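You operate a simulated robot arm through the tools that you are given. There is no shell and no other tool. Be economical: measure what you need, move in short steps, check, and stop when the job is done.

You are at the controls of a simulated robot arm. One attempt, no reset.

Task
Push the cabinet door shut. Open the right tall door, fetch the dark green ball from the second shelf from the bottom of the tall cupboard and set it in the wooden tray and shut the door again. Any order will do.

Only the result counts: the job must be done as asked and must still hold three seconds after the hand-in. Knocking over, shifting, dropping, spilling or breaking anything else fails it.

Robot
A 7-joint arm with a fingered hand on a trunk, on a base that drives. Base frame: it is fixed to the floor where the robot stands at the start and does not move with it; the origin is under the middle of the robot, x ahead of it, y to its left, z up. Units: m, degrees, N and s.
Its first joint turns from -69.0 to 172.0 degrees. Places, roughly: cabinet door [0.8, -0.2, 1.3]; dark green ball (6x6x6 cm) [-7.7, 7, 0.6]; right tall door [-7.6, 6.9, 1]; wooden tray [-3.75, 7.75, 0.25]. Payload 3.4 kg.
Tool frame: the origin (TCP) lies between the finger pads and is the grasp point; the fingertips stand 0.025 m ahead of it; z points along the fingers, y is the line along which they close. The gripper opens to 0.088 m. The gripper's body begins 0.029 m behind the TCP. The gripper is a hand of 5 fingers: y runs from the thumb to the fingers, the wrist lies at [-0.013, -0.097, -0.162] in the tool frame, and closing takes about 1.5 s.
Orientation is that of the tool frame in the base frame, as [roll, pitch, yaw] about the fixed x, y, z axes, in that order (R = Rz(yaw) Ry(pitch) Rx(roll)). With the fingers straight down and the wrist toward the robot, the tool's x, y and z point along [0, 1, 0], [1, 0, 0] and [0, 0, -1] of the base frame.

Tools
- The arm moves only by the tool nudge_tool. Its argument "steps" is a list of rows, each a list of 7 numbers: the shift along the tool's x, y, z in units of 250 mm (1.0 is 250 mm), then the turn, a rotation vector about the tool's x, y, z in units of 90 degrees (1.0 is 90 degrees), then the gripper command, from -1 (fully open) to 1 (shut), values between in proportion. In form: [[tx, ty, tz, rx, ry, rz, fingers], ...]. A call has 1 to 12 rows; each row is the pose to reach, as a shift and turn from the pose commanded when the call began, along the tool's axes at that moment. A call with a number of a shift or a turn outside -1 to 1 is refused whole. A row lasts 0.2 s, in which the tool goes at most 0.05 m and 8.6 degrees; a call with a longer step from one row to the next is refused whole, and so is a gripper value outside its range. A pose out of reach is approached as far as the arm can. The call stops where the force on the tool passes 40 N (or 10 N more than at its start, if that is more) or the arm is blocked; 0.2 s more then pass. Each finger travels about 0.153 m/s and halts on what it meets, pressing with about 31 N; the grip force reading is that of the motor and also rises with nothing between the fingers. The clock runs only during rows and for 0.2 s after the last one: add rows that repeat a pose to give the fingers time. The reply holds the time, the measured pose of the TCP, the force on the tool along the base axes, the opening and the grip force, in the units named above and with some noise, with the torque about the TCP (base axes, N m) and any sound that the robot's microphone picked up, and new pictures: "show" is both (left out), scene, wrist or none.
- Cameras (640 x 400 px; columns grow to the right, rows downward): "scene" is now at [0.1368, -0.0308, 1.4429]; the picture's right is [-0.33, -0.94, -0.00], its down [-0.24, 0.08, -0.97] and it looks along [0.91, -0.32, -0.26] (base axes); focal length 214 px, centre (320, 200). "wrist" rides on the gripper at [0.059, -0.079, -0.105] in the tool frame; the picture's right is [-0.73, 0.32, -0.61], its down [-0.62, -0.68, 0.38] and it looks along [-0.29, 0.66, 0.70] (tool axes); focal length 234 px, centre (320, 200). There is no depth. A picture from a camera that has moved, and an enlarged one, comes with that camera's place and axes in the base frame and with its lens.
- slide_trunk(by): slides the trunk up (or, below 0, down) by that many m; the arm and the scene camera ride with it, the base frame stays. It gives what a move gives, with no picture.
- steer(legs): drives the robot by 1 to 6 legs, each [ahead, left, turn to the left] in m, m and degrees, along the robot's own axes; the way and the turn of a leg run together, so that a leg with both is an arc; at most 1.5 m and 180 degrees a leg. The arm and the cameras ride along, it lands a little off, and it stops where it bumps. It gives what a move gives, and a new picture of the scene camera.
- hand_shape(shape): the hand has 5 fingers and takes this shape, open, in about a second: jaw (thumb against the fingers, like two jaws); tri (thumb and two fingers); tip (a fingertip pinch); poke (one finger out to press); point (the index stretched); flat (the hand flat); cup (the hand cupped); fist (a fist). The gripper value then closes the fingers along that shape, each until it touches; the sizes above hold for jaw. It gives what a move gives, with no picture.
- pan_tilt(pan, tilt): turns the head with the scene camera to pan (to the left, within 86 degrees either way) and tilt (down, from -29 to 69), counted from straight ahead of the robot. It gives what a move gives, and a new picture of the scene camera.
- enlarge(camera, box): a new picture of the part [left, top, right, bottom] of that camera's present view, enlarged. The clock stands still meanwhile.
- close_job(): hands the job in; it is judged then, once.

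Work in short steps. Places have to be worked out from the pictures, the camera data and where the tool is seen: move nearer, look again, correct. Check each grasp and each placing, and mend what went wrong. You have 165 turns and 260 pictures in all, those below and enlarged ones among them. Open the gripper and draw the arm clear of the work before you hand the job in, unless the task says otherwise; then end with one line.

The tools are called after "Request:" as a command line: name --pt "numbers of a row" for each row, then --argument value for the rest, lists and objects as JSON in quotes. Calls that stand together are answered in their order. nudge_tool: Moves the arm, as the interface text tells. Its arguments: {"type":"object","properties":{"steps":{"type":"array"},"show":{"type":"string","enum":["both","scene","wrist","none"]}},"required":["steps"]} The other tools are called the same way: slide_trunk (by) slides the trunk up or down; hand_shape (shape) gives the hand a shape; steer (legs) drives the base; pan_tilt (pan, tilt) turns the head that bears the scene camera; enlarge (camera, box) takes an enlarged picture of a part of a camera's view; close_job () hands the job in.

At the start:

```text
clock: 0.0
eef_pos: [0.4362, -0.1302, 1.3731]
ee_rot: [179.8, 0.0, 90.0]
force: [-0.8, -0.3, -1.3]
wrist_torque: [-0.01, -0.04, -0.04]
gripper_width: 0.0876
gripper_force: 0.0
shape: jaw
trunk travel left (down, up): [-0.669, 0.271]
robot x, y, heading: [0.0002, -0.0021, -0.1]
head pan, tilt: [-19.4, 14.8]
```

scene: 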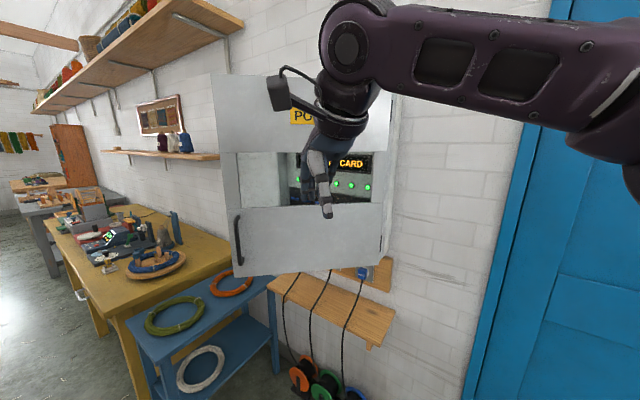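
wrist: 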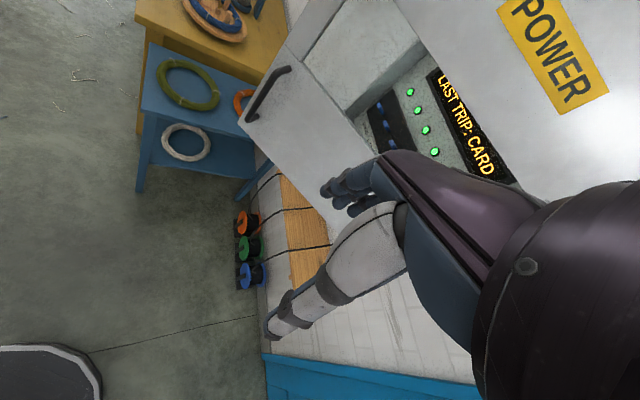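

The door looks to be ajar with its handle at left and hinge at right. I take a closer look before pushing.

Request:
enlarge --camera "scene" --box '[200, 60, 420, 290]'

Request:
pan_tilt --pan 0 --tilt 15

```text
1.74 times, centred on (310, 175) of scene
camera zoom: at [0.1368, -0.0308, 1.4429], right [-0.33, -0.94, 0.0], down [-0.24, 0.08, -0.97], along [0.91, -0.32, -0.26], focal length 373 px, centre (337, 244)
```

zoom: 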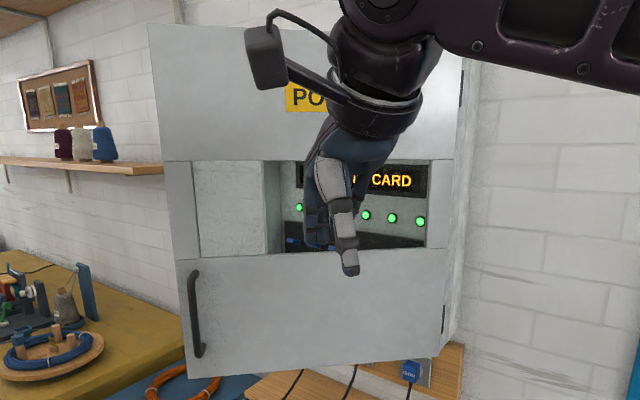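

```text
clock: 0.8
eef_pos: [0.4367, -0.1304, 1.3722]
ee_rot: [179.9, -0.1, 90.1]
force: [-0.3, 0.8, 0.4]
wrist_torque: [0.02, -0.02, 0.03]
gripper_width: 0.0876
gripper_force: 0.1
shape: jaw
trunk travel left (down, up): [-0.669, 0.271]
robot x, y, heading: [0.0027, -0.0028, -0.2]
head pan, tilt: [0.0, 15.0]
camera scene: at [0.1421, 0.0001, 1.4425], right [0.0, -1.0, 0.0], down [-0.26, 0.0, -0.97], along [0.97, 0.0, -0.26], focal length 214 px, centre (320, 200)
```

scene: 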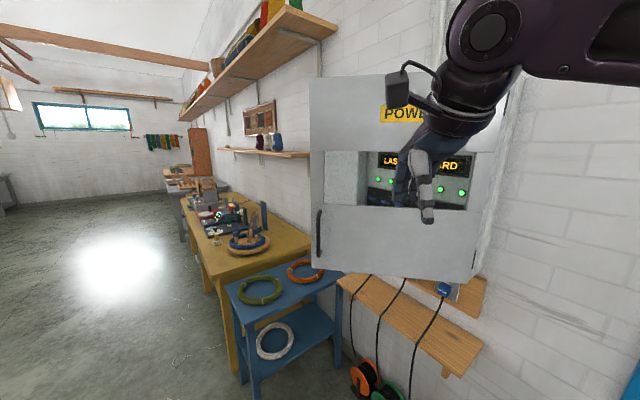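

I triangulate the handle to about (0.78, 0.0, 1.15) and the hinge to about (0.7, -0.47), with the wall running roughly 40° left of ahead. I turn to face the wall, sidestep left and make a fist for pushing.

Request:
steer --legs '[[0, 0, -45], [0, 0.35, 0]]'

Request:
hand_shape --shape "fist"

```text
clock: 5.2
eef_pos: [0.4603, -0.1637, 1.3726]
ee_rot: [180.0, -0.1, 43.9]
force: [-0.2, -0.2, -0.5]
wrist_torque: [0.0, 0.01, -0.01]
gripper_width: 0.0879
gripper_force: 0.1
shape: jaw
trunk travel left (down, up): [-0.669, 0.271]
robot x, y, heading: [0.248, 0.2425, -45.9]
head pan, tilt: [0.0, 15.0]
camera scene: at [0.3472, 0.1393, 1.4425], right [-0.72, -0.7, 0.0], down [-0.18, 0.19, -0.97], along [0.67, -0.69, -0.26], focal length 214 px, centre (320, 200)
```

scene: 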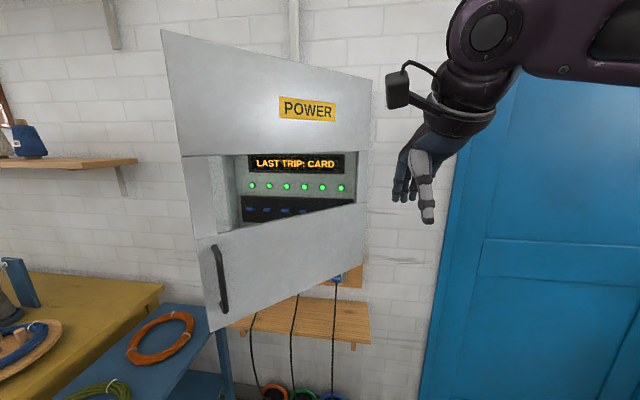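

```text
clock: 6.1
eef_pos: [0.4586, -0.1622, 1.3713]
ee_rot: [179.8, -0.2, 44.0]
force: [0.4, 0.3, 0.2]
wrist_torque: [0.0, -0.03, -0.04]
gripper_width: 0.0002
gripper_force: 0.3
shape: fist
trunk travel left (down, up): [-0.669, 0.271]
robot x, y, heading: [0.2508, 0.2441, -45.7]
head pan, tilt: [0.0, 15.0]
```

The view is now square to the wall and the door hangs open about 40°. I shift the fist left and down to face the lower door panel.

Request:
nudge_tool --pt "0.14 0 0.14 0 0 0 1" --pt "0.28 0 0.28 0 0 0 1" --pt "0.42 0 0.42 0 0 0 1" --pt "0.56 0 0.56 0 0 0 1" --pt "0.7 0 0.7 0 0 0 1" --pt "0.84 0 0.84 0 0 0 1" --pt "0.88 0 0.9 0 0 0 1"

```text
clock: 7.7
eef_pos: [0.5248, -0.0965, 1.1445]
ee_rot: [179.9, 0.0, 44.2]
force: [0.5, 0.2, 0.9]
wrist_torque: [0.01, -0.01, 0.0]
gripper_width: 0.0
gripper_force: 0.1
shape: fist
out of reach, approached as far as the arm can: row 2, 3, 4, 5, 6, 7
trunk travel left (down, up): [-0.669, 0.271]
robot x, y, heading: [0.2475, 0.2432, -45.9]
head pan, tilt: [0.0, 15.0]
camera scene: at [0.3476, 0.1388, 1.4424], right [-0.72, -0.7, 0.0], down [-0.18, 0.19, -0.97], along [0.67, -0.69, -0.26], focal length 214 px, centre (320, 200)
camera wrist: at [0.5121, 0.001, 1.2503], right [-0.3, -0.74, 0.61], down [-0.92, 0.06, -0.39], along [0.25, -0.67, -0.69], focal length 234 px, centre (320, 200)
```

scene: 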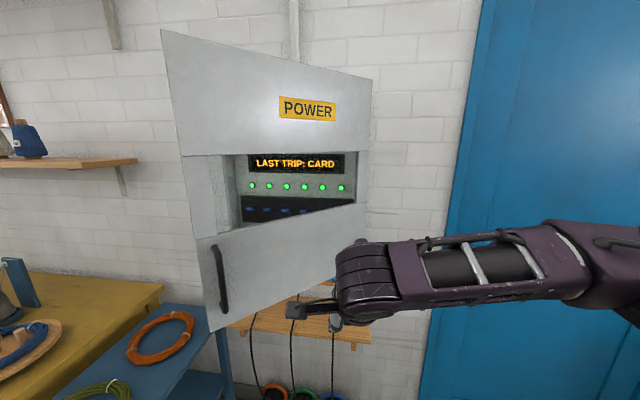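
wrist: 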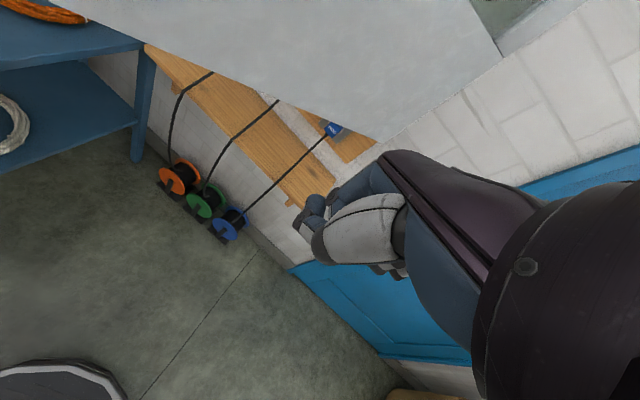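

The arm's leftward reach ended at 0.04 m right of the robot's midline, so I let the base carry the fist left and a bit ahead.

Request:
steer --legs '[[0, 0.18, 0], [0.1, 0, 0]]'

```text
clock: 10.0
eef_pos: [0.726, -0.0415, 1.1446]
ee_rot: [-180.0, 0.0, 44.0]
force: [-0.3, -0.3, 0.3]
wrist_torque: [0.0, -0.02, 0.03]
gripper_width: 0.0
gripper_force: 0.0
shape: fist
trunk travel left (down, up): [-0.669, 0.271]
robot x, y, heading: [0.4512, 0.2989, -45.9]
head pan, tilt: [0.0, 15.0]
camera scene: at [0.5489, 0.1954, 1.4425], right [-0.72, -0.7, 0.0], down [-0.18, 0.19, -0.97], along [0.67, -0.69, -0.26], focal length 214 px, centre (320, 200)
```

scene: 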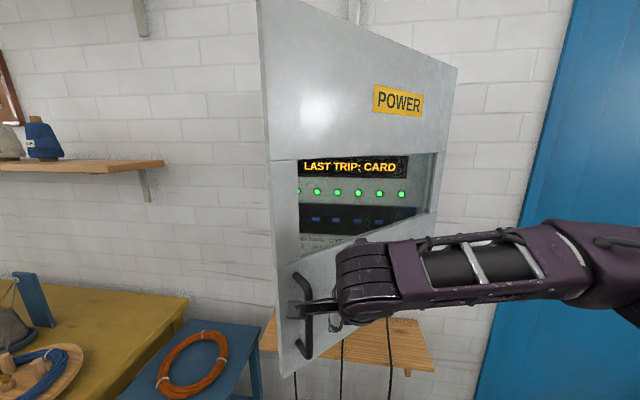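

The fist is right in front of the handle side of the door. I push ahead (tool y) with the arm.

Request:
nudge_tool --pt "-0.1 0.1 0 0 0 0 1" --pt "-0.1 0.2 0 0 0 0 1" --pt "-0.1 0.3 0 0 0 0 1" --pt "-0.1 0.4 0 0 0 0 1" --pt "-0.1 0.5 0 0 0 0 1" --pt "-0.1 0.6 0 0 0 0 1" --pt "-0.1 0.7 0 0 0 0 1"

```text
clock: 11.6
eef_pos: [0.7916, -0.1882, 1.1449]
ee_rot: [179.8, 0.0, 44.0]
force: [0.1, -0.1, 0.3]
wrist_torque: [0.02, -0.01, 0.0]
gripper_width: 0.0001
gripper_force: 0.1
shape: fist
out of reach, approached as far as the arm can: row 5, 6, 7
trunk travel left (down, up): [-0.669, 0.271]
robot x, y, heading: [0.4488, 0.2967, -46.2]
head pan, tilt: [0.0, 15.0]
camera scene: at [0.5489, 0.1949, 1.4424], right [-0.72, -0.7, 0.0], down [-0.18, 0.19, -0.97], along [0.67, -0.69, -0.26], focal length 214 px, centre (320, 200)
camera wrist: at [0.7785, -0.0903, 1.2498], right [-0.3, -0.74, 0.61], down [-0.92, 0.06, -0.39], along [0.25, -0.67, -0.7], focal length 234 px, centre (320, 200)
```

scene: 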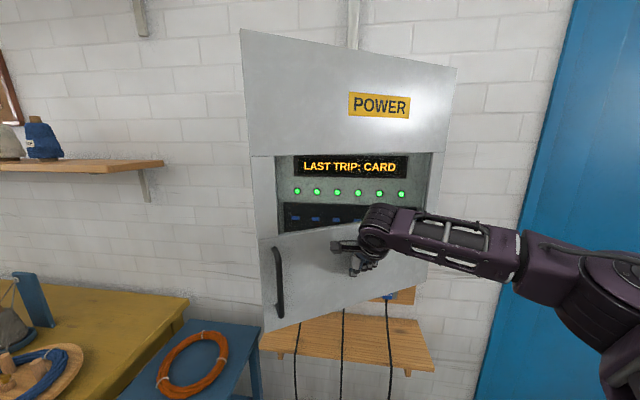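
wrist: 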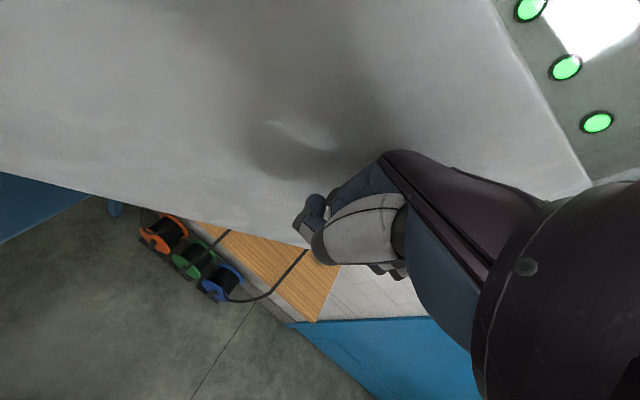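

The door swung part-way with little resistance, but the arm is at its reach. I carry on pushing with the base, a short way ahead and left.

Request:
steer --legs '[[0.1, 0.08, 0]]'

```text
clock: 12.8
eef_pos: [0.9152, -0.2038, 1.146]
ee_rot: [179.8, 0.0, 43.9]
force: [-0.2, 0.7, -0.7]
wrist_torque: [0.0, 0.0, 0.0]
gripper_width: 0.0001
gripper_force: 0.1
shape: fist
trunk travel left (down, up): [-0.669, 0.271]
robot x, y, heading: [0.5742, 0.28, -45.9]
head pan, tilt: [0.0, 15.0]
camera scene: at [0.6739, 0.179, 1.4425], right [-0.72, -0.69, 0.0], down [-0.18, 0.19, -0.97], along [0.67, -0.7, -0.26], focal length 214 px, centre (320, 200)
```

scene: 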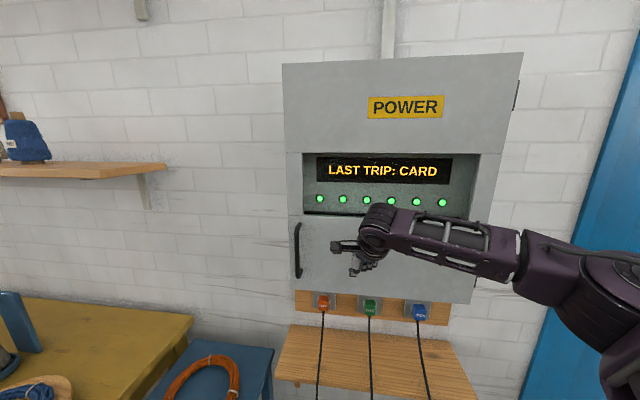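

It looks nearly flush. I press a little further to make sure it is shut.

Request:
steer --legs '[[0.05, 0.05, 0]]'

Request:
enlarge --camera "scene" --box '[260, 40, 540, 320]'

```text
clock: 14.0
eef_pos: [0.9822, -0.2042, 1.1449]
ee_rot: [179.9, -0.2, 44.2]
force: [0.9, -0.4, 0.7]
wrist_torque: [0.0, -0.03, -0.02]
gripper_width: 0.0001
gripper_force: 0.0
shape: fist
trunk travel left (down, up): [-0.669, 0.271]
robot x, y, heading: [0.6422, 0.2815, -46.0]
head pan, tilt: [0.0, 15.0]
stopped in leg 1: the robot was blocked; the commanded pose is now the measured one
camera scene: at [0.7381, 0.1778, 1.4425], right [-0.72, -0.7, 0.0], down [-0.18, 0.19, -0.97], along [0.67, -0.69, -0.26], focal length 214 px, centre (320, 200)
```

scene: 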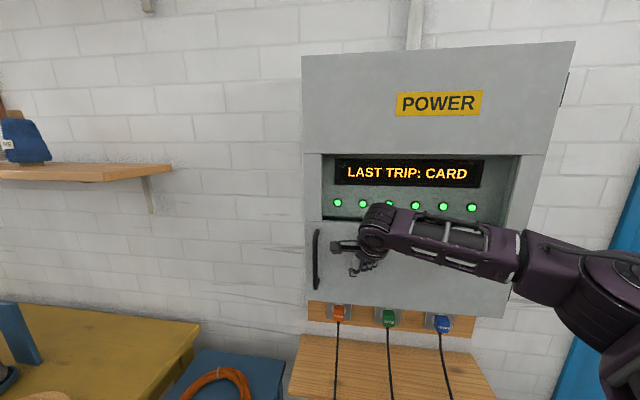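

```text
1.43 times, centred on (400, 180) of scene
camera zoom: at [0.7381, 0.1778, 1.4425], right [-0.72, -0.7, 0.0], down [-0.18, 0.19, -0.97], along [0.67, -0.69, -0.26], focal length 306 px, centre (206, 229)
```

zoom: 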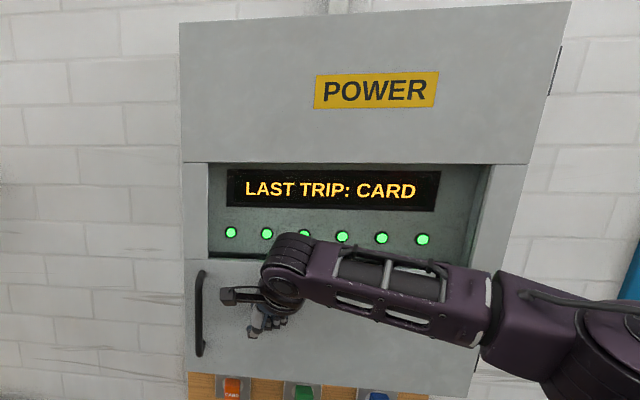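

The base was blocked, most likely by the door being home. I probe with a small arm push to read the force.

Request:
nudge_tool --pt "0 0.08 0 0 0 0 1" --pt "0 0.16 0 0 0 0 1" --pt "0 0.24 0 0 0 0 1"

```text
clock: 14.7
eef_pos: [0.981, -0.2143, 1.1464]
ee_rot: [179.9, -0.3, 45.2]
force: [-10.8, 23.7, 3.0]
wrist_torque: [-1.28, -0.6, 0.06]
gripper_width: 0.0002
gripper_force: 0.0
shape: fist
out of reach, approached as far as the arm can: row 1, 2, 3
trunk travel left (down, up): [-0.669, 0.271]
robot x, y, heading: [0.6391, 0.2837, -45.6]
head pan, tilt: [0.0, 15.0]
stopped in row 3: the force on the tool passed its limit at 48 N (the readings are from after the stop); the commanded pose is now the measured one
camera scene: at [0.7329, 0.1869, 1.4437], right [-0.72, -0.7, 0.0], down [-0.18, 0.18, -0.97], along [0.68, -0.69, -0.25], focal length 214 px, centre (320, 200)
camera wrist: at [0.9662, -0.1168, 1.2517], right [-0.28, -0.74, 0.6], down [-0.92, 0.04, -0.39], along [0.27, -0.67, -0.7], focal length 234 px, centre (320, 200)
```

scene: 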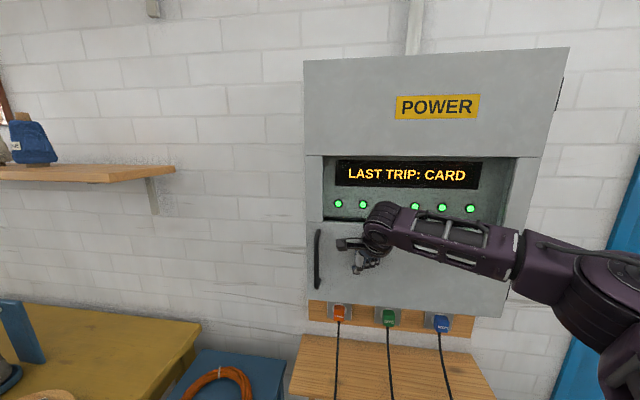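
wrist: 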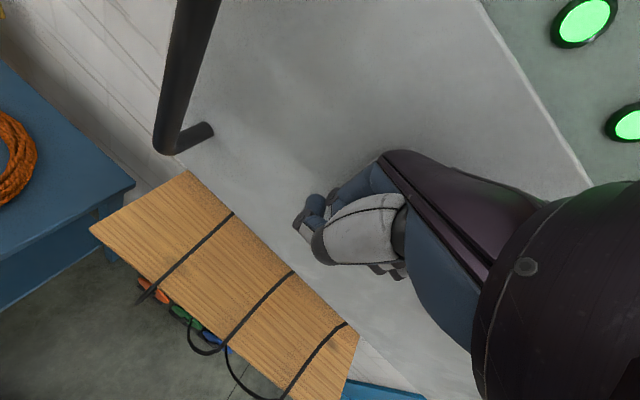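

A rigid 48 N: the door is home. I back off and look for the route to the tall cupboard, about 10 m behind-left.

Request:
steer --legs '[[-0.5, 0, 0]]'

Request:
nudge_tool --pt "0 -0.15 -0.1 0 0 0 1" --pt "0 -0.3 -0.2 0 0 0 1" --pt "0 -0.45 -0.3 0 0 0 1" --pt "0 -0.6 -0.4 0 0 0 1" --show "none"

Request:
steer --legs '[[0, 0, 180]]'

```text
clock: 17.6
eef_pos: [0.6391, 0.1305, 1.1428]
ee_rot: [-179.7, -0.2, 45.0]
force: [-0.6, 0.9, -0.5]
wrist_torque: [-0.01, -0.01, 0.04]
gripper_width: 0.0003
gripper_force: 0.0
shape: fist
trunk travel left (down, up): [-0.669, 0.271]
robot x, y, heading: [0.2992, 0.635, -45.8]
head pan, tilt: [0.0, 15.0]
camera scene: at [0.3938, 0.5333, 1.4425], right [-0.72, -0.7, 0.0], down [-0.18, 0.19, -0.97], along [0.67, -0.69, -0.26], focal length 214 px, centre (320, 200)
```

scene: 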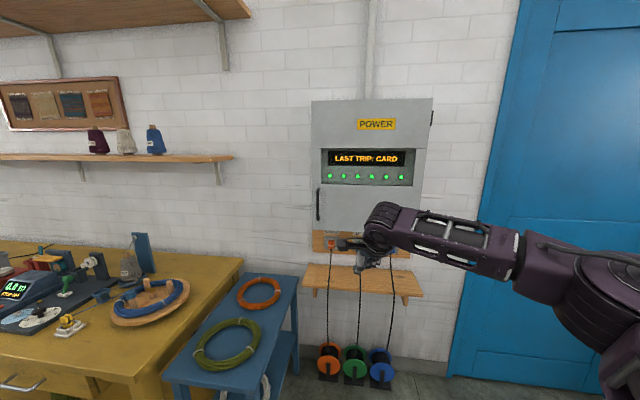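

```text
clock: 18.6
eef_pos: [0.5312, 0.2391, 1.246]
ee_rot: [-179.8, -0.2, 44.8]
force: [-0.2, 0.5, 0.0]
wrist_torque: [-0.02, -0.02, -0.02]
gripper_width: 0.0001
gripper_force: 0.2
shape: fist
trunk travel left (down, up): [-0.669, 0.271]
robot x, y, heading: [0.2963, 0.6359, -45.6]
head pan, tilt: [0.0, 15.0]
```

```text
clock: 26.4
eef_pos: [0.0562, 1.0326, 1.243]
ee_rot: [-179.7, -0.3, -134.8]
force: [0.7, 1.1, -0.5]
wrist_torque: [0.05, 0.0, 0.02]
gripper_width: 0.0
gripper_force: 0.1
shape: fist
trunk travel left (down, up): [-0.669, 0.271]
robot x, y, heading: [0.2942, 0.6352, 134.4]
head pan, tilt: [0.0, 15.0]
camera scene: at [0.1936, 0.7386, 1.4425], right [0.71, 0.7, 0.0], down [0.18, -0.18, -0.97], along [-0.68, 0.69, -0.26], focal length 214 px, centre (320, 200)
```

scene: 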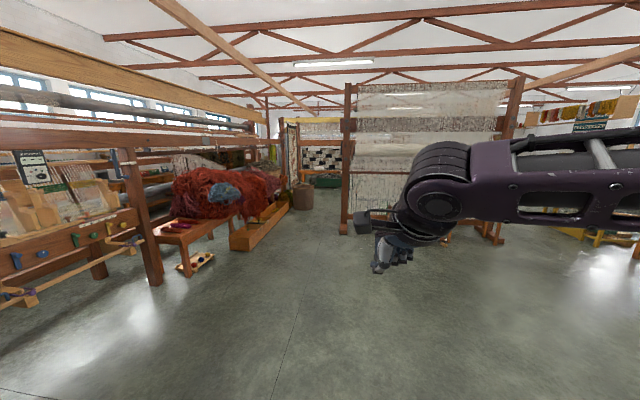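

The passage between the left bench and the centre loom points toward the cupboard. I zoom in on it.

Request:
enlarge --camera "scene" --box '[230, 80, 430, 260]'

Request:
pan_tilt --pan -50 --tilt 15

```text
2.22 times, centred on (330, 170) of scene
camera zoom: at [0.1936, 0.7386, 1.4425], right [0.71, 0.7, 0.0], down [0.18, -0.18, -0.97], along [-0.68, 0.69, -0.26], focal length 477 px, centre (298, 267)
```

zoom: 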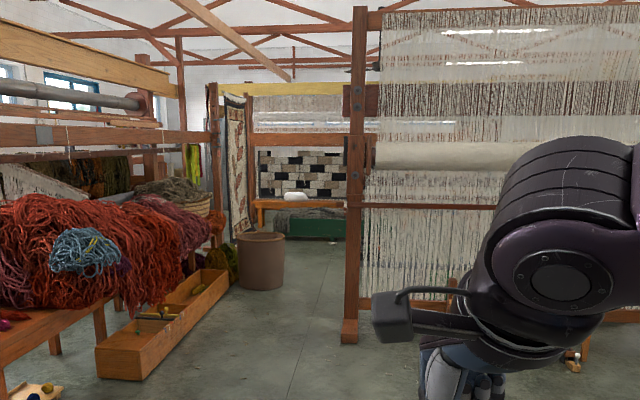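

```text
clock: 27.6
eef_pos: [0.0565, 1.0335, 1.2449]
ee_rot: [-179.7, -0.2, -135.0]
force: [-0.4, -0.9, -0.7]
wrist_torque: [-0.02, 0.01, 0.01]
gripper_width: 0.0
gripper_force: 0.0
shape: fist
trunk travel left (down, up): [-0.669, 0.271]
robot x, y, heading: [0.2939, 0.6325, 134.3]
head pan, tilt: [-50.0, 15.0]
camera scene: at [0.2679, 0.765, 1.4425], right [1.0, -0.1, 0.0], down [-0.02, -0.26, -0.97], along [0.09, 0.96, -0.26], focal length 214 px, centre (320, 200)
```

scene: 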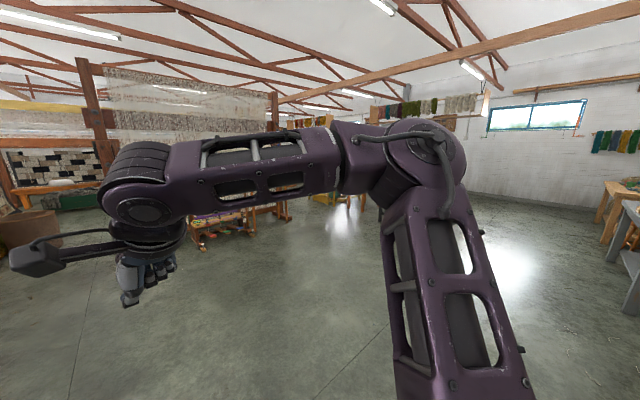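

The room is roughly aligned with my heading. I take the aisle: sidestep left 0.35, drive ahead 1.5+0.8 and look.

Request:
pan_tilt --pan 0 --tilt 20

Request:
steer --legs '[[0.4, 0.35, 0], [1.5, 0, 0]]'

```text
clock: 28.8
eef_pos: [0.0563, 1.0328, 1.2436]
ee_rot: [-179.8, -0.2, -134.9]
force: [-1.1, 1.0, -0.1]
wrist_torque: [0.02, -0.01, 0.0]
gripper_width: 0.0
gripper_force: 0.0
shape: fist
trunk travel left (down, up): [-0.669, 0.271]
robot x, y, heading: [0.2959, 0.6324, 134.8]
head pan, tilt: [0.0, 20.0]
camera scene: at [0.1939, 0.7385, 1.4343], right [0.71, 0.7, 0.0], down [0.24, -0.24, -0.94], along [-0.66, 0.67, -0.34], focal length 214 px, centre (320, 200)
```

scene: 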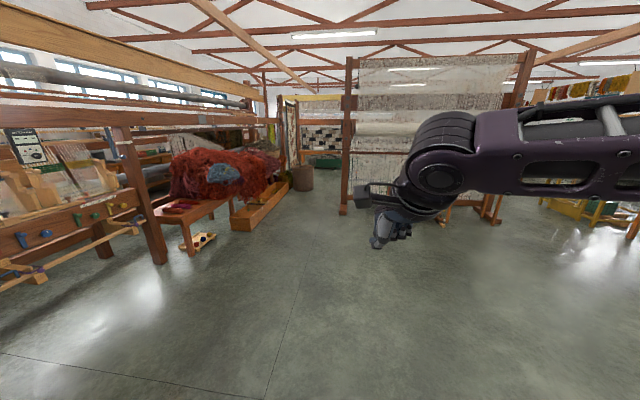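

```text
clock: 39.1
eef_pos: [-1.5591, 2.1962, 1.2434]
ee_rot: [-179.6, -0.3, -135.7]
force: [0.5, 0.4, 0.4]
wrist_torque: [0.01, 0.02, -0.02]
gripper_width: 0.0
gripper_force: 0.0
shape: fist
trunk travel left (down, up): [-0.669, 0.271]
robot x, y, heading: [-1.3245, 1.7959, 133.7]
head pan, tilt: [0.0, 20.0]
camera scene: at [-1.426, 1.8989, 1.4343], right [0.72, 0.69, 0.0], down [0.24, -0.25, -0.94], along [-0.65, 0.68, -0.34], focal length 214 px, centre (320, 200)
```

scene: 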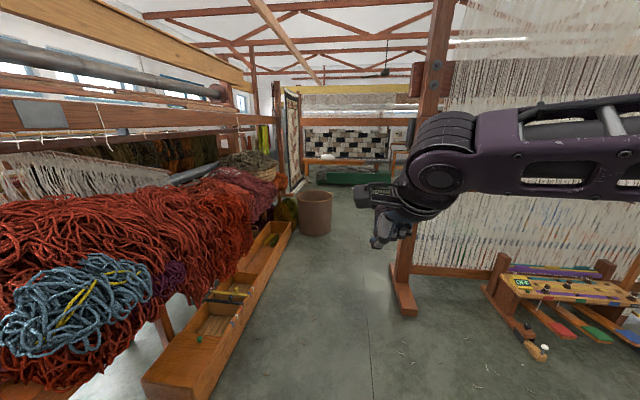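

The gap between the bench (0.57 left) and the loom foot (0.66 right) suits the 0.26 m base and the elbow. I drive 1.0 ahead with a small left bias and look right past the loom.

Request:
steer --legs '[[1.0, 0.04, 1]]'

Request:
pan_tilt --pan -40 --tilt 25

```text
clock: 44.3
eef_pos: [-2.2853, 2.8874, 1.2434]
ee_rot: [-179.8, -0.2, -135.4]
force: [-0.2, 1.2, 0.3]
wrist_torque: [-0.01, -0.01, -0.03]
gripper_width: 0.0002
gripper_force: 0.3
shape: fist
trunk travel left (down, up): [-0.669, 0.271]
robot x, y, heading: [-2.0502, 2.49, 134.2]
head pan, tilt: [0.0, 20.0]
camera scene: at [-2.1497, 2.5925, 1.4343], right [0.72, 0.7, 0.0], down [0.24, -0.25, -0.94], along [-0.65, 0.68, -0.34], focal length 214 px, centre (320, 200)
```

scene: 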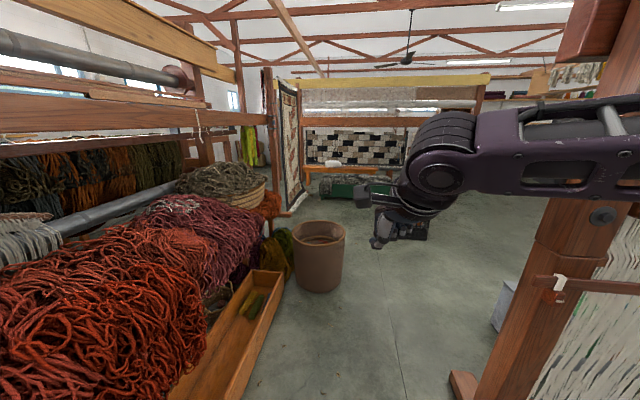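

```text
clock: 45.4
eef_pos: [-2.2852, 2.8896, 1.2439]
ee_rot: [-179.7, -0.2, -135.3]
force: [-0.5, -0.1, -0.2]
wrist_torque: [0.0, 0.03, -0.03]
gripper_width: 0.0
gripper_force: 0.0
shape: fist
trunk travel left (down, up): [-0.669, 0.271]
robot x, y, heading: [-2.048, 2.49, 134.4]
head pan, tilt: [-40.0, 25.0]
camera scene: at [-2.0916, 2.6175, 1.4262], right [1.0, 0.07, 0.0], down [0.03, -0.42, -0.91], along [-0.07, 0.9, -0.42], focal length 214 px, centre (320, 200)
```

scene: 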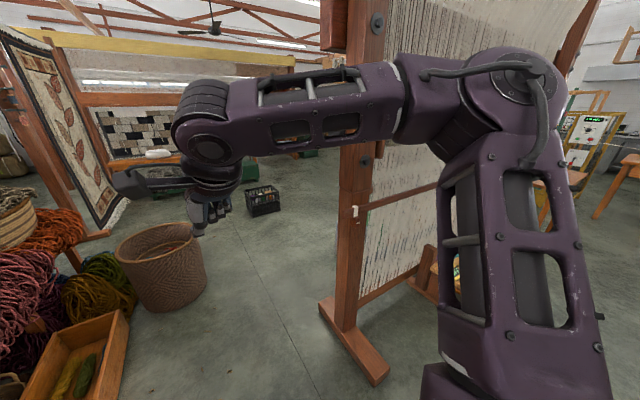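

The basket's right edge is about 0.2 right and the loom's post 0.78 right, so I drive straight past the loom and then veer right round the basket.

Request:
steer --legs '[[0.9, 0, 0], [0.8, -0.52, 0]]'

Request:
pan_tilt --pan 10 --tilt 15

```text
clock: 54.8
eef_pos: [-3.1129, 4.4832, 1.2443]
ee_rot: [-179.8, -0.2, -134.7]
force: [-0.2, 0.0, -0.6]
wrist_torque: [0.02, -0.02, -0.01]
gripper_width: 0.0
gripper_force: 0.2
shape: fist
trunk travel left (down, up): [-0.669, 0.271]
robot x, y, heading: [-2.8729, 4.0863, 134.6]
head pan, tilt: [-40.0, 25.0]
camera scene: at [-2.9161, 4.2135, 1.4262], right [1.0, 0.08, 0.0], down [0.03, -0.42, -0.91], along [-0.07, 0.9, -0.42], focal length 214 px, centre (320, 200)
```

scene: 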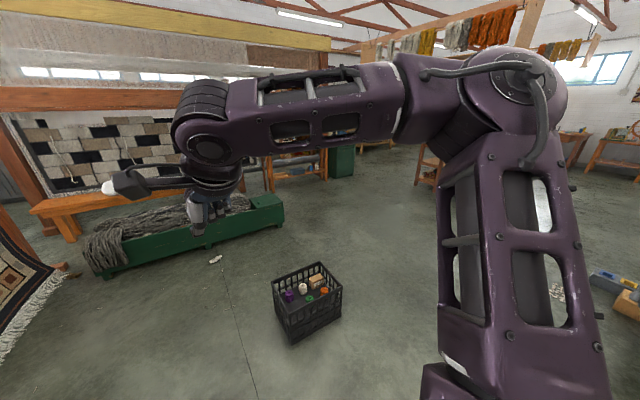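

```text
clock: 56.0
eef_pos: [-3.113, 4.4833, 1.2442]
ee_rot: [-179.7, -0.1, -134.8]
force: [-0.1, -0.1, 0.4]
wrist_torque: [0.02, 0.0, 0.02]
gripper_width: 0.0
gripper_force: 0.1
shape: fist
trunk travel left (down, up): [-0.669, 0.271]
robot x, y, heading: [-2.87, 4.0878, 135.1]
head pan, tilt: [10.0, 15.0]
camera scene: at [-2.9848, 4.1759, 1.4425], right [0.58, 0.81, 0.0], down [0.21, -0.15, -0.97], along [-0.79, 0.56, -0.26], focal length 214 px, centre (320, 200)
```

scene: 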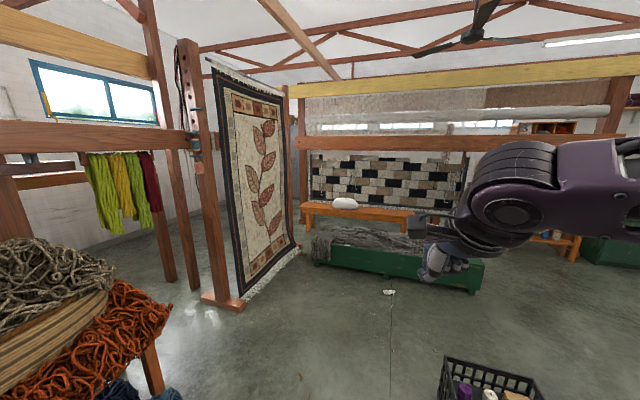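

The cupboard lies behind the checker loom; I plan to go right round the black crate and green box. First a closer look at what stands beyond.

Request:
steer --legs '[[0.5, -1.5, 0]]'

Request:
pan_tilt --pan 0 --tilt 15

Request:
pan_tilt --pan -40 --tilt 15

```text
refused: leg 1 is longer than a leg can be; nothing moved
```

```text
clock: 56.7
eef_pos: [-3.1125, 4.4827, 1.2438]
ee_rot: [-179.8, -0.3, -134.7]
force: [-0.5, 0.5, -0.5]
wrist_torque: [-0.01, -0.04, 0.02]
gripper_width: 0.0002
gripper_force: 0.0
shape: fist
trunk travel left (down, up): [-0.669, 0.271]
robot x, y, heading: [-2.8712, 4.0891, 134.7]
head pan, tilt: [0.0, 15.0]
camera scene: at [-2.9743, 4.188, 1.4425], right [0.71, 0.7, 0.0], down [0.18, -0.18, -0.97], along [-0.68, 0.69, -0.26], focal length 214 px, centre (320, 200)
```

scene: 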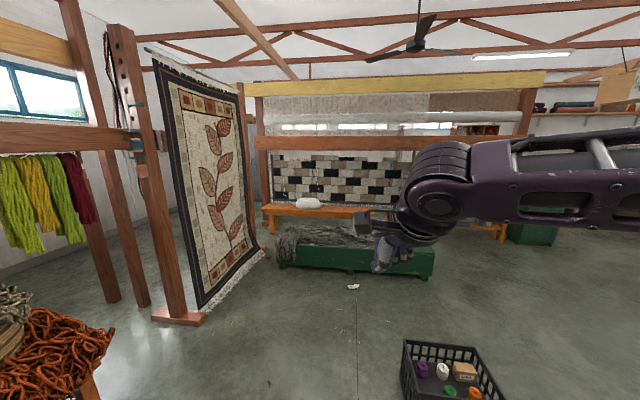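

```text
clock: 57.8
eef_pos: [-3.1116, 4.4833, 1.2434]
ee_rot: [-179.8, -0.2, -134.8]
force: [0.4, -0.3, -0.4]
wrist_torque: [0.01, -0.01, 0.04]
gripper_width: 0.0
gripper_force: 0.0
shape: fist
trunk travel left (down, up): [-0.669, 0.271]
robot x, y, heading: [-2.8766, 4.0869, 134.7]
head pan, tilt: [-40.0, 15.0]
camera scene: at [-2.9163, 4.2147, 1.4425], right [1.0, 0.08, 0.0], down [0.02, -0.26, -0.97], along [-0.08, 0.96, -0.26], focal length 214 px, centre (320, 200)
```

scene: 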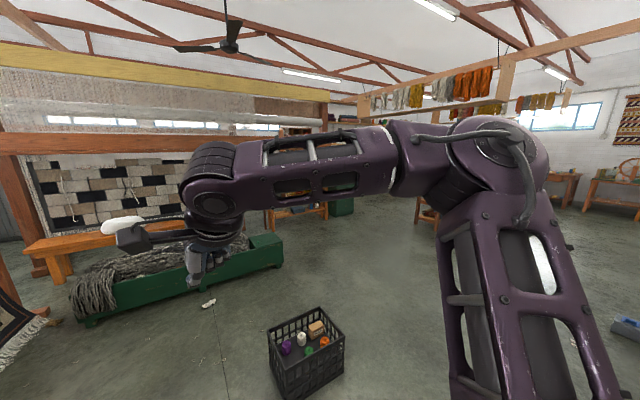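

Open floor lies to the right. I sidestep round the crate with a slightly shorter leg.

Request:
steer --legs '[[0.3, -1.4, 0]]'

Request:
pan_tilt --pan 0 --tilt 10

```text
clock: 65.0
eef_pos: [-2.2989, 5.6933, 1.2444]
ee_rot: [-179.7, -0.2, -135.2]
force: [0.5, -0.8, 0.0]
wrist_torque: [0.02, 0.0, 0.04]
gripper_width: 0.0
gripper_force: 0.0
shape: fist
trunk travel left (down, up): [-0.669, 0.271]
robot x, y, heading: [-2.0623, 5.2928, 134.3]
head pan, tilt: [-40.0, 15.0]
camera scene: at [-2.1045, 5.4233, 1.4425], right [1.0, 0.07, 0.0], down [0.02, -0.26, -0.97], along [-0.07, 0.96, -0.26], focal length 214 px, centre (320, 200)
```

scene: 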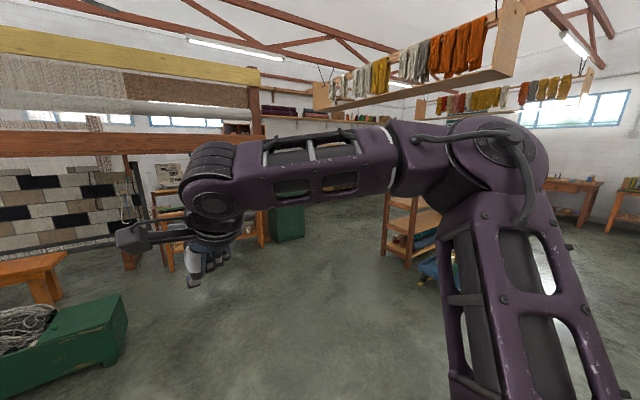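

```text
clock: 66.1
eef_pos: [-2.2982, 5.6932, 1.2431]
ee_rot: [-179.8, -0.2, -135.2]
force: [0.5, -0.2, -0.3]
wrist_torque: [-0.02, -0.02, -0.01]
gripper_width: 0.0
gripper_force: 0.1
shape: fist
trunk travel left (down, up): [-0.669, 0.271]
robot x, y, heading: [-2.0661, 5.2937, 134.6]
head pan, tilt: [0.0, 10.0]
camera scene: at [-2.1624, 5.397, 1.4506], right [0.72, 0.7, 0.0], down [0.12, -0.12, -0.98], along [-0.69, 0.71, -0.17], focal length 214 px, centre (320, 200)
```

scene: 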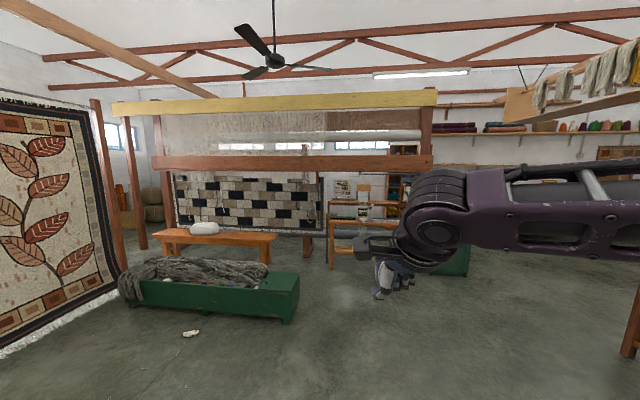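

The tray should sit near a rack beside the loom's right end, hidden by my hand. I drive right and look with the target left of the arm.

Request:
steer --legs '[[0.4, -0.7, -30]]'

Request:
pan_tilt --pan 30 --tilt 15

```text
clock: 70.3
eef_pos: [-1.6432, 6.4294, 1.2442]
ee_rot: [-179.6, -0.2, -166.7]
force: [-0.1, -0.4, -0.6]
wrist_torque: [0.02, 0.01, 0.0]
gripper_width: 0.0
gripper_force: 0.1
shape: fist
trunk travel left (down, up): [-0.669, 0.271]
robot x, y, heading: [-1.6521, 5.9659, 102.8]
head pan, tilt: [0.0, 10.0]
camera scene: at [-1.6833, 6.1047, 1.4506], right [0.98, 0.22, 0.0], down [0.04, -0.17, -0.98], along [-0.21, 0.96, -0.17], focal length 214 px, centre (320, 200)
```

scene: 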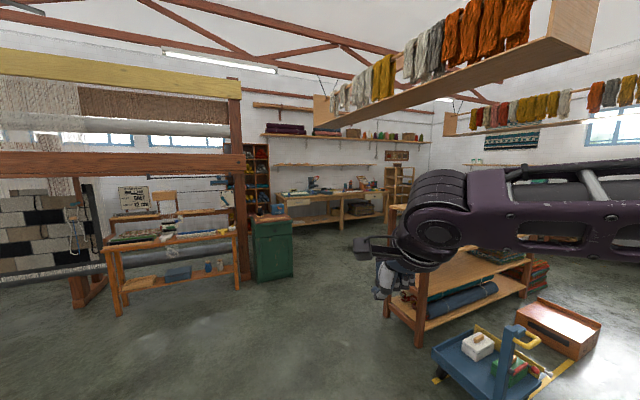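

```text
clock: 71.3
eef_pos: [-1.6435, 6.4292, 1.2443]
ee_rot: [-179.7, -0.2, -166.7]
force: [0.1, -0.3, -0.2]
wrist_torque: [-0.01, 0.01, -0.02]
gripper_width: 0.0
gripper_force: 0.1
shape: fist
trunk travel left (down, up): [-0.669, 0.271]
robot x, y, heading: [-1.6475, 5.9598, 102.5]
head pan, tilt: [30.0, 15.0]
camera scene: at [-1.7262, 6.0827, 1.4425], right [0.74, 0.68, 0.0], down [0.17, -0.19, -0.97], along [-0.65, 0.71, -0.26], focal length 214 px, centre (320, 200)
```

scene: 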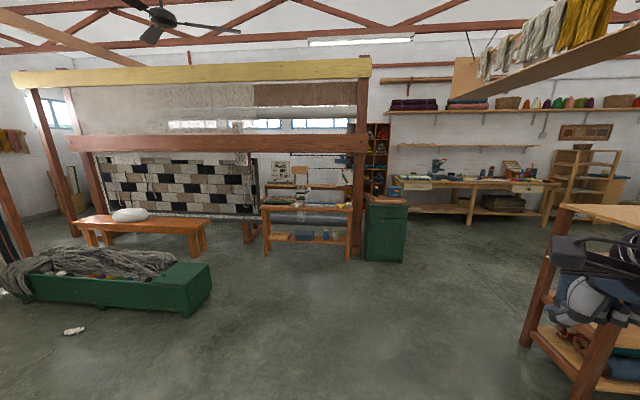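

The low table next to the loom matches the tray's place. I zoom on it and on the region behind the loom.

Request:
enlarge --camera "scene" --box '[240, 140, 420, 280]'

Request:
enlarge --camera "scene" --box '[0, 90, 280, 260]'

```text
2.86 times, centred on (330, 210) of scene
camera zoom: at [-1.7262, 6.0827, 1.4425], right [0.74, 0.68, 0.0], down [0.17, -0.19, -0.97], along [-0.65, 0.71, -0.26], focal length 613 px, centre (291, 171)
```

zoom: 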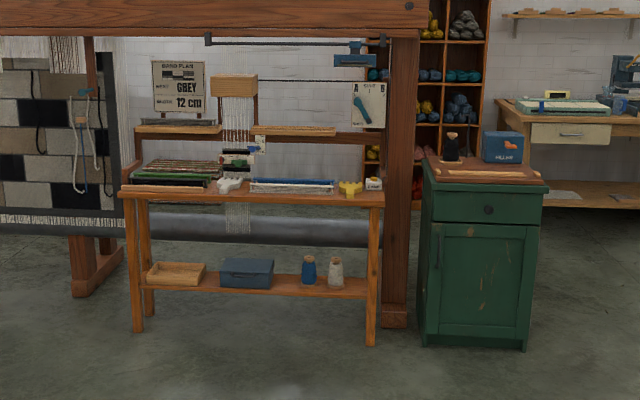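

```text
2.29 times, centred on (140, 175) of scene
camera zoom: at [-1.7262, 6.0827, 1.4425], right [0.74, 0.68, 0.0], down [0.17, -0.19, -0.97], along [-0.65, 0.71, -0.26], focal length 490 px, centre (731, 257)
```

zoom: 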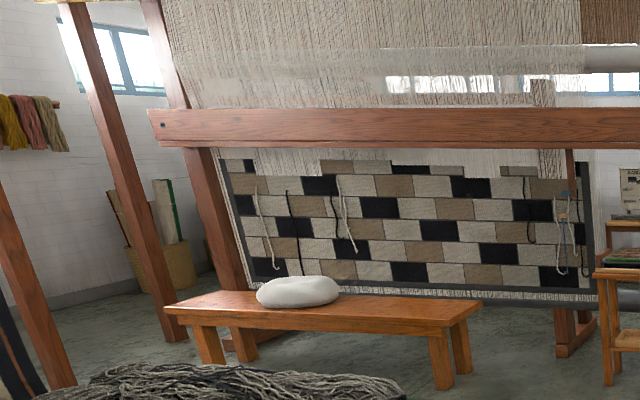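

The wooden tray is on the left end of the low shelf of that table. The cupboard stands behind the loom and faces this way, so I go round right of the green cabinet; first I align with the room and advance.

Request:
steer --legs '[[0, 0, 31.5], [1.4, -0.3, 0], [0.3, -0.2, 0]]'

Request:
pan_tilt --pan 0 --tilt 25

Request:
pan_tilt --pan -60 --tilt 35

```text
clock: 81.8
eef_pos: [-2.7198, 7.9153, 1.2439]
ee_rot: [-179.8, -0.2, -134.3]
force: [0.6, -0.2, -0.1]
wrist_torque: [0.0, 0.01, -0.01]
gripper_width: 0.0002
gripper_force: 0.0
shape: fist
trunk travel left (down, up): [-0.669, 0.271]
robot x, y, heading: [-2.4777, 7.518, 135.0]
head pan, tilt: [30.0, 15.0]
camera scene: at [-2.6031, 7.5796, 1.4425], right [0.26, 0.97, 0.0], down [0.25, -0.07, -0.97], along [-0.93, 0.25, -0.26], focal length 214 px, centre (320, 200)
```

scene: 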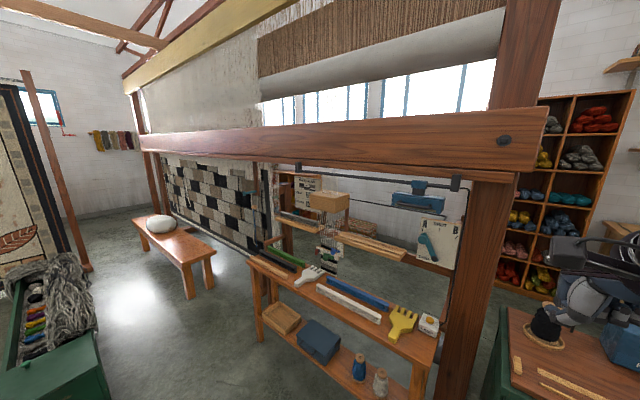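

```text
clock: 82.8
eef_pos: [-2.718, 7.9152, 1.2436]
ee_rot: [-179.6, 0.0, -134.4]
force: [0.7, 0.1, -0.4]
wrist_torque: [-0.01, -0.02, 0.0]
gripper_width: 0.0002
gripper_force: 0.1
shape: fist
trunk travel left (down, up): [-0.669, 0.271]
robot x, y, heading: [-2.4754, 7.5212, 134.9]
head pan, tilt: [0.0, 25.0]
camera scene: at [-2.5781, 7.6203, 1.4263], right [0.71, 0.71, 0.0], down [0.3, -0.3, -0.91], along [-0.64, 0.64, -0.42], focal length 214 px, centre (320, 200)
```

scene: 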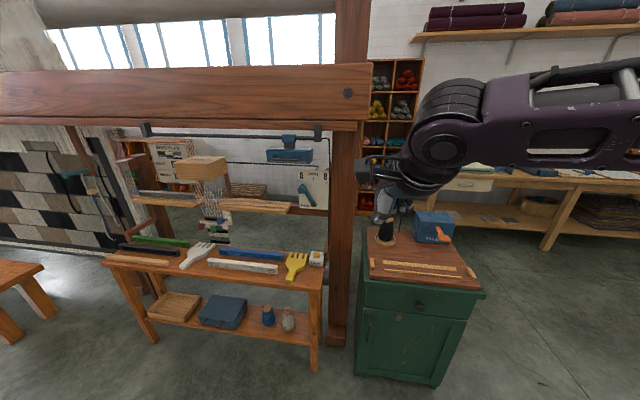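

```text
clock: 84.0
eef_pos: [-2.7189, 7.9147, 1.2431]
ee_rot: [-179.7, -0.2, -134.3]
force: [0.3, -0.8, 0.2]
wrist_torque: [0.01, 0.01, 0.04]
gripper_width: 0.0
gripper_force: 0.0
shape: fist
trunk travel left (down, up): [-0.669, 0.271]
robot x, y, heading: [-2.4747, 7.5181, 135.1]
head pan, tilt: [-60.0, 35.0]
camera scene: at [-2.4902, 7.6406, 1.4105], right [0.97, -0.26, 0.0], down [-0.15, -0.55, -0.82], along [0.21, 0.79, -0.57], focal length 214 px, centre (320, 200)
```

scene: 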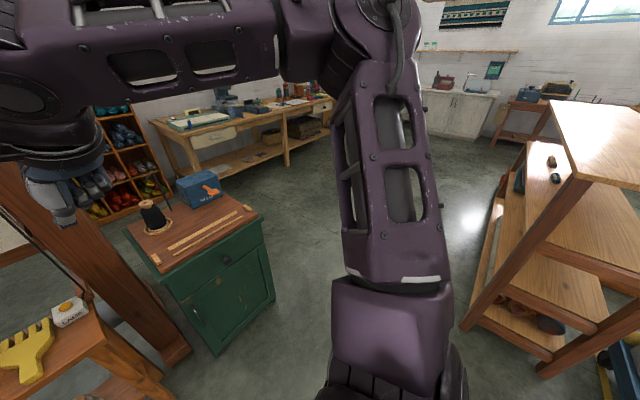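

I judge the green cabinet's right edge at 0.63 right/0.78 ahead and the workbench front at about 2.1 ahead. I pass right of the cabinet, turn to face along the lane behind the loom, and strafe into it.

Request:
steer --legs '[[0.5, -1.1, 0], [0, 0, 90], [0, -1.1, 0]]'

Request:
pan_tilt --pan 5 --tilt 20

```text
clock: 99.2
eef_pos: [-3.273, 9.1658, 1.2443]
ee_rot: [-179.6, -0.2, -42.7]
force: [-0.1, -1.6, -0.3]
wrist_torque: [-0.01, 0.0, 0.0]
gripper_width: 0.0001
gripper_force: 0.0
shape: fist
trunk travel left (down, up): [-0.669, 0.271]
robot x, y, heading: [-2.8864, 9.4206, -133.2]
head pan, tilt: [-60.0, 35.0]
camera scene: at [-3.0058, 9.4035, 1.4105], right [0.23, 0.97, 0.0], down [0.56, -0.13, -0.82], along [-0.8, 0.19, -0.57], focal length 214 px, centre (320, 200)
```

scene: 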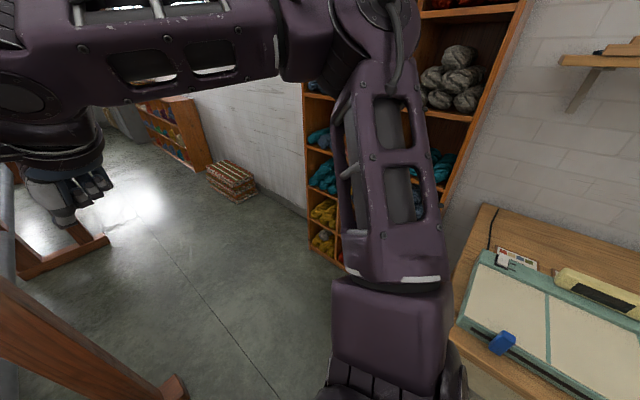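

```text
clock: 100.6
eef_pos: [-3.2739, 9.1646, 1.2437]
ee_rot: [-179.7, -0.1, -42.8]
force: [-0.1, -0.1, -0.7]
wrist_torque: [0.01, -0.03, -0.01]
gripper_width: 0.0
gripper_force: 0.2
shape: fist
trunk travel left (down, up): [-0.669, 0.271]
robot x, y, heading: [-2.8816, 9.4222, -133.5]
head pan, tilt: [5.0, 20.0]
camera scene: at [-2.9781, 9.3101, 1.4343], right [-0.78, 0.62, 0.0], down [0.21, 0.27, -0.94], along [-0.58, -0.74, -0.34], focal length 214 px, centre (320, 200)
```

scene: 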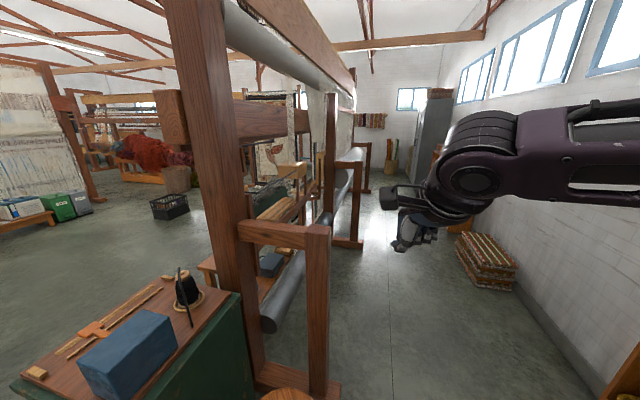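

I see the grey tall cupboard at the lane's far end. I keep mid-lane between the loom's rear feet and the yarn shelf: shift right 0.45 and go ahead.

Request:
steer --legs '[[0, -0.48, -2], [1.5, 0, 0]]'

```text
clock: 102.5
eef_pos: [-3.4625, 9.3443, 1.2434]
ee_rot: [-179.6, -0.4, -44.7]
force: [-1.1, -0.1, -0.5]
wrist_torque: [-0.01, -0.02, 0.04]
gripper_width: 0.0
gripper_force: 0.1
shape: fist
trunk travel left (down, up): [-0.669, 0.271]
robot x, y, heading: [-3.0607, 9.5843, -135.3]
head pan, tilt: [5.0, 20.0]
stopped in leg 1: the robot was blocked; the commanded pose is now the measured one
camera scene: at [-3.1632, 9.479, 1.4342], right [-0.76, 0.65, 0.0], down [0.22, 0.26, -0.94], along [-0.61, -0.72, -0.34], focal length 214 px, centre (320, 200)
```

scene: 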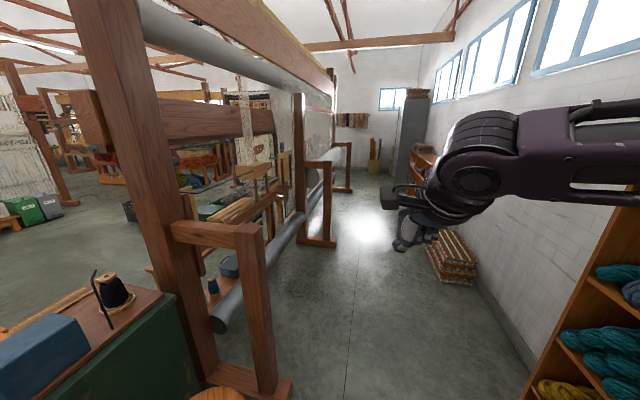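

The bench edge stopped the sidestep. I ease off left a little, go ahead past the bench end, then drift right to mid-lane.

Request:
steer --legs '[[0, 0.06, 0], [0.6, 0, 0], [0.9, -0.25, 0], [1.0, 0, 0]]'

```text
clock: 105.3
eef_pos: [-3.6196, 9.0588, 1.2438]
ee_rot: [-179.7, -0.2, -39.0]
force: [0.1, 0.1, 0.7]
wrist_torque: [0.0, 0.01, 0.01]
gripper_width: 0.0
gripper_force: 0.1
shape: fist
trunk travel left (down, up): [-0.669, 0.271]
robot x, y, heading: [-3.2438, 9.3415, -129.9]
head pan, tilt: [5.0, 20.0]
stopped in leg 2: the robot was blocked; the commanded pose is now the measured one
camera scene: at [-3.3348, 9.2229, 1.4341], right [-0.82, 0.57, 0.0], down [0.2, 0.28, -0.94], along [-0.53, -0.77, -0.34], focal length 214 px, centre (320, 200)
```

scene: 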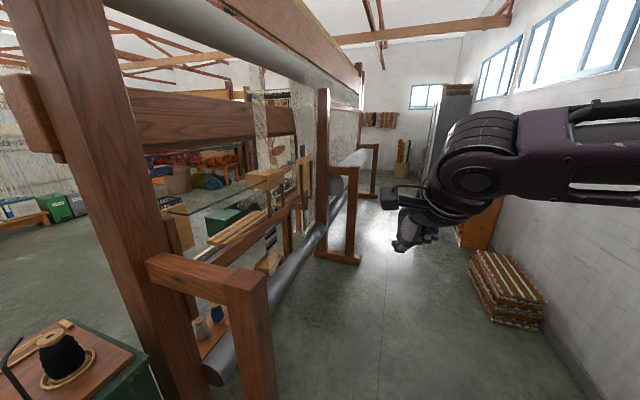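

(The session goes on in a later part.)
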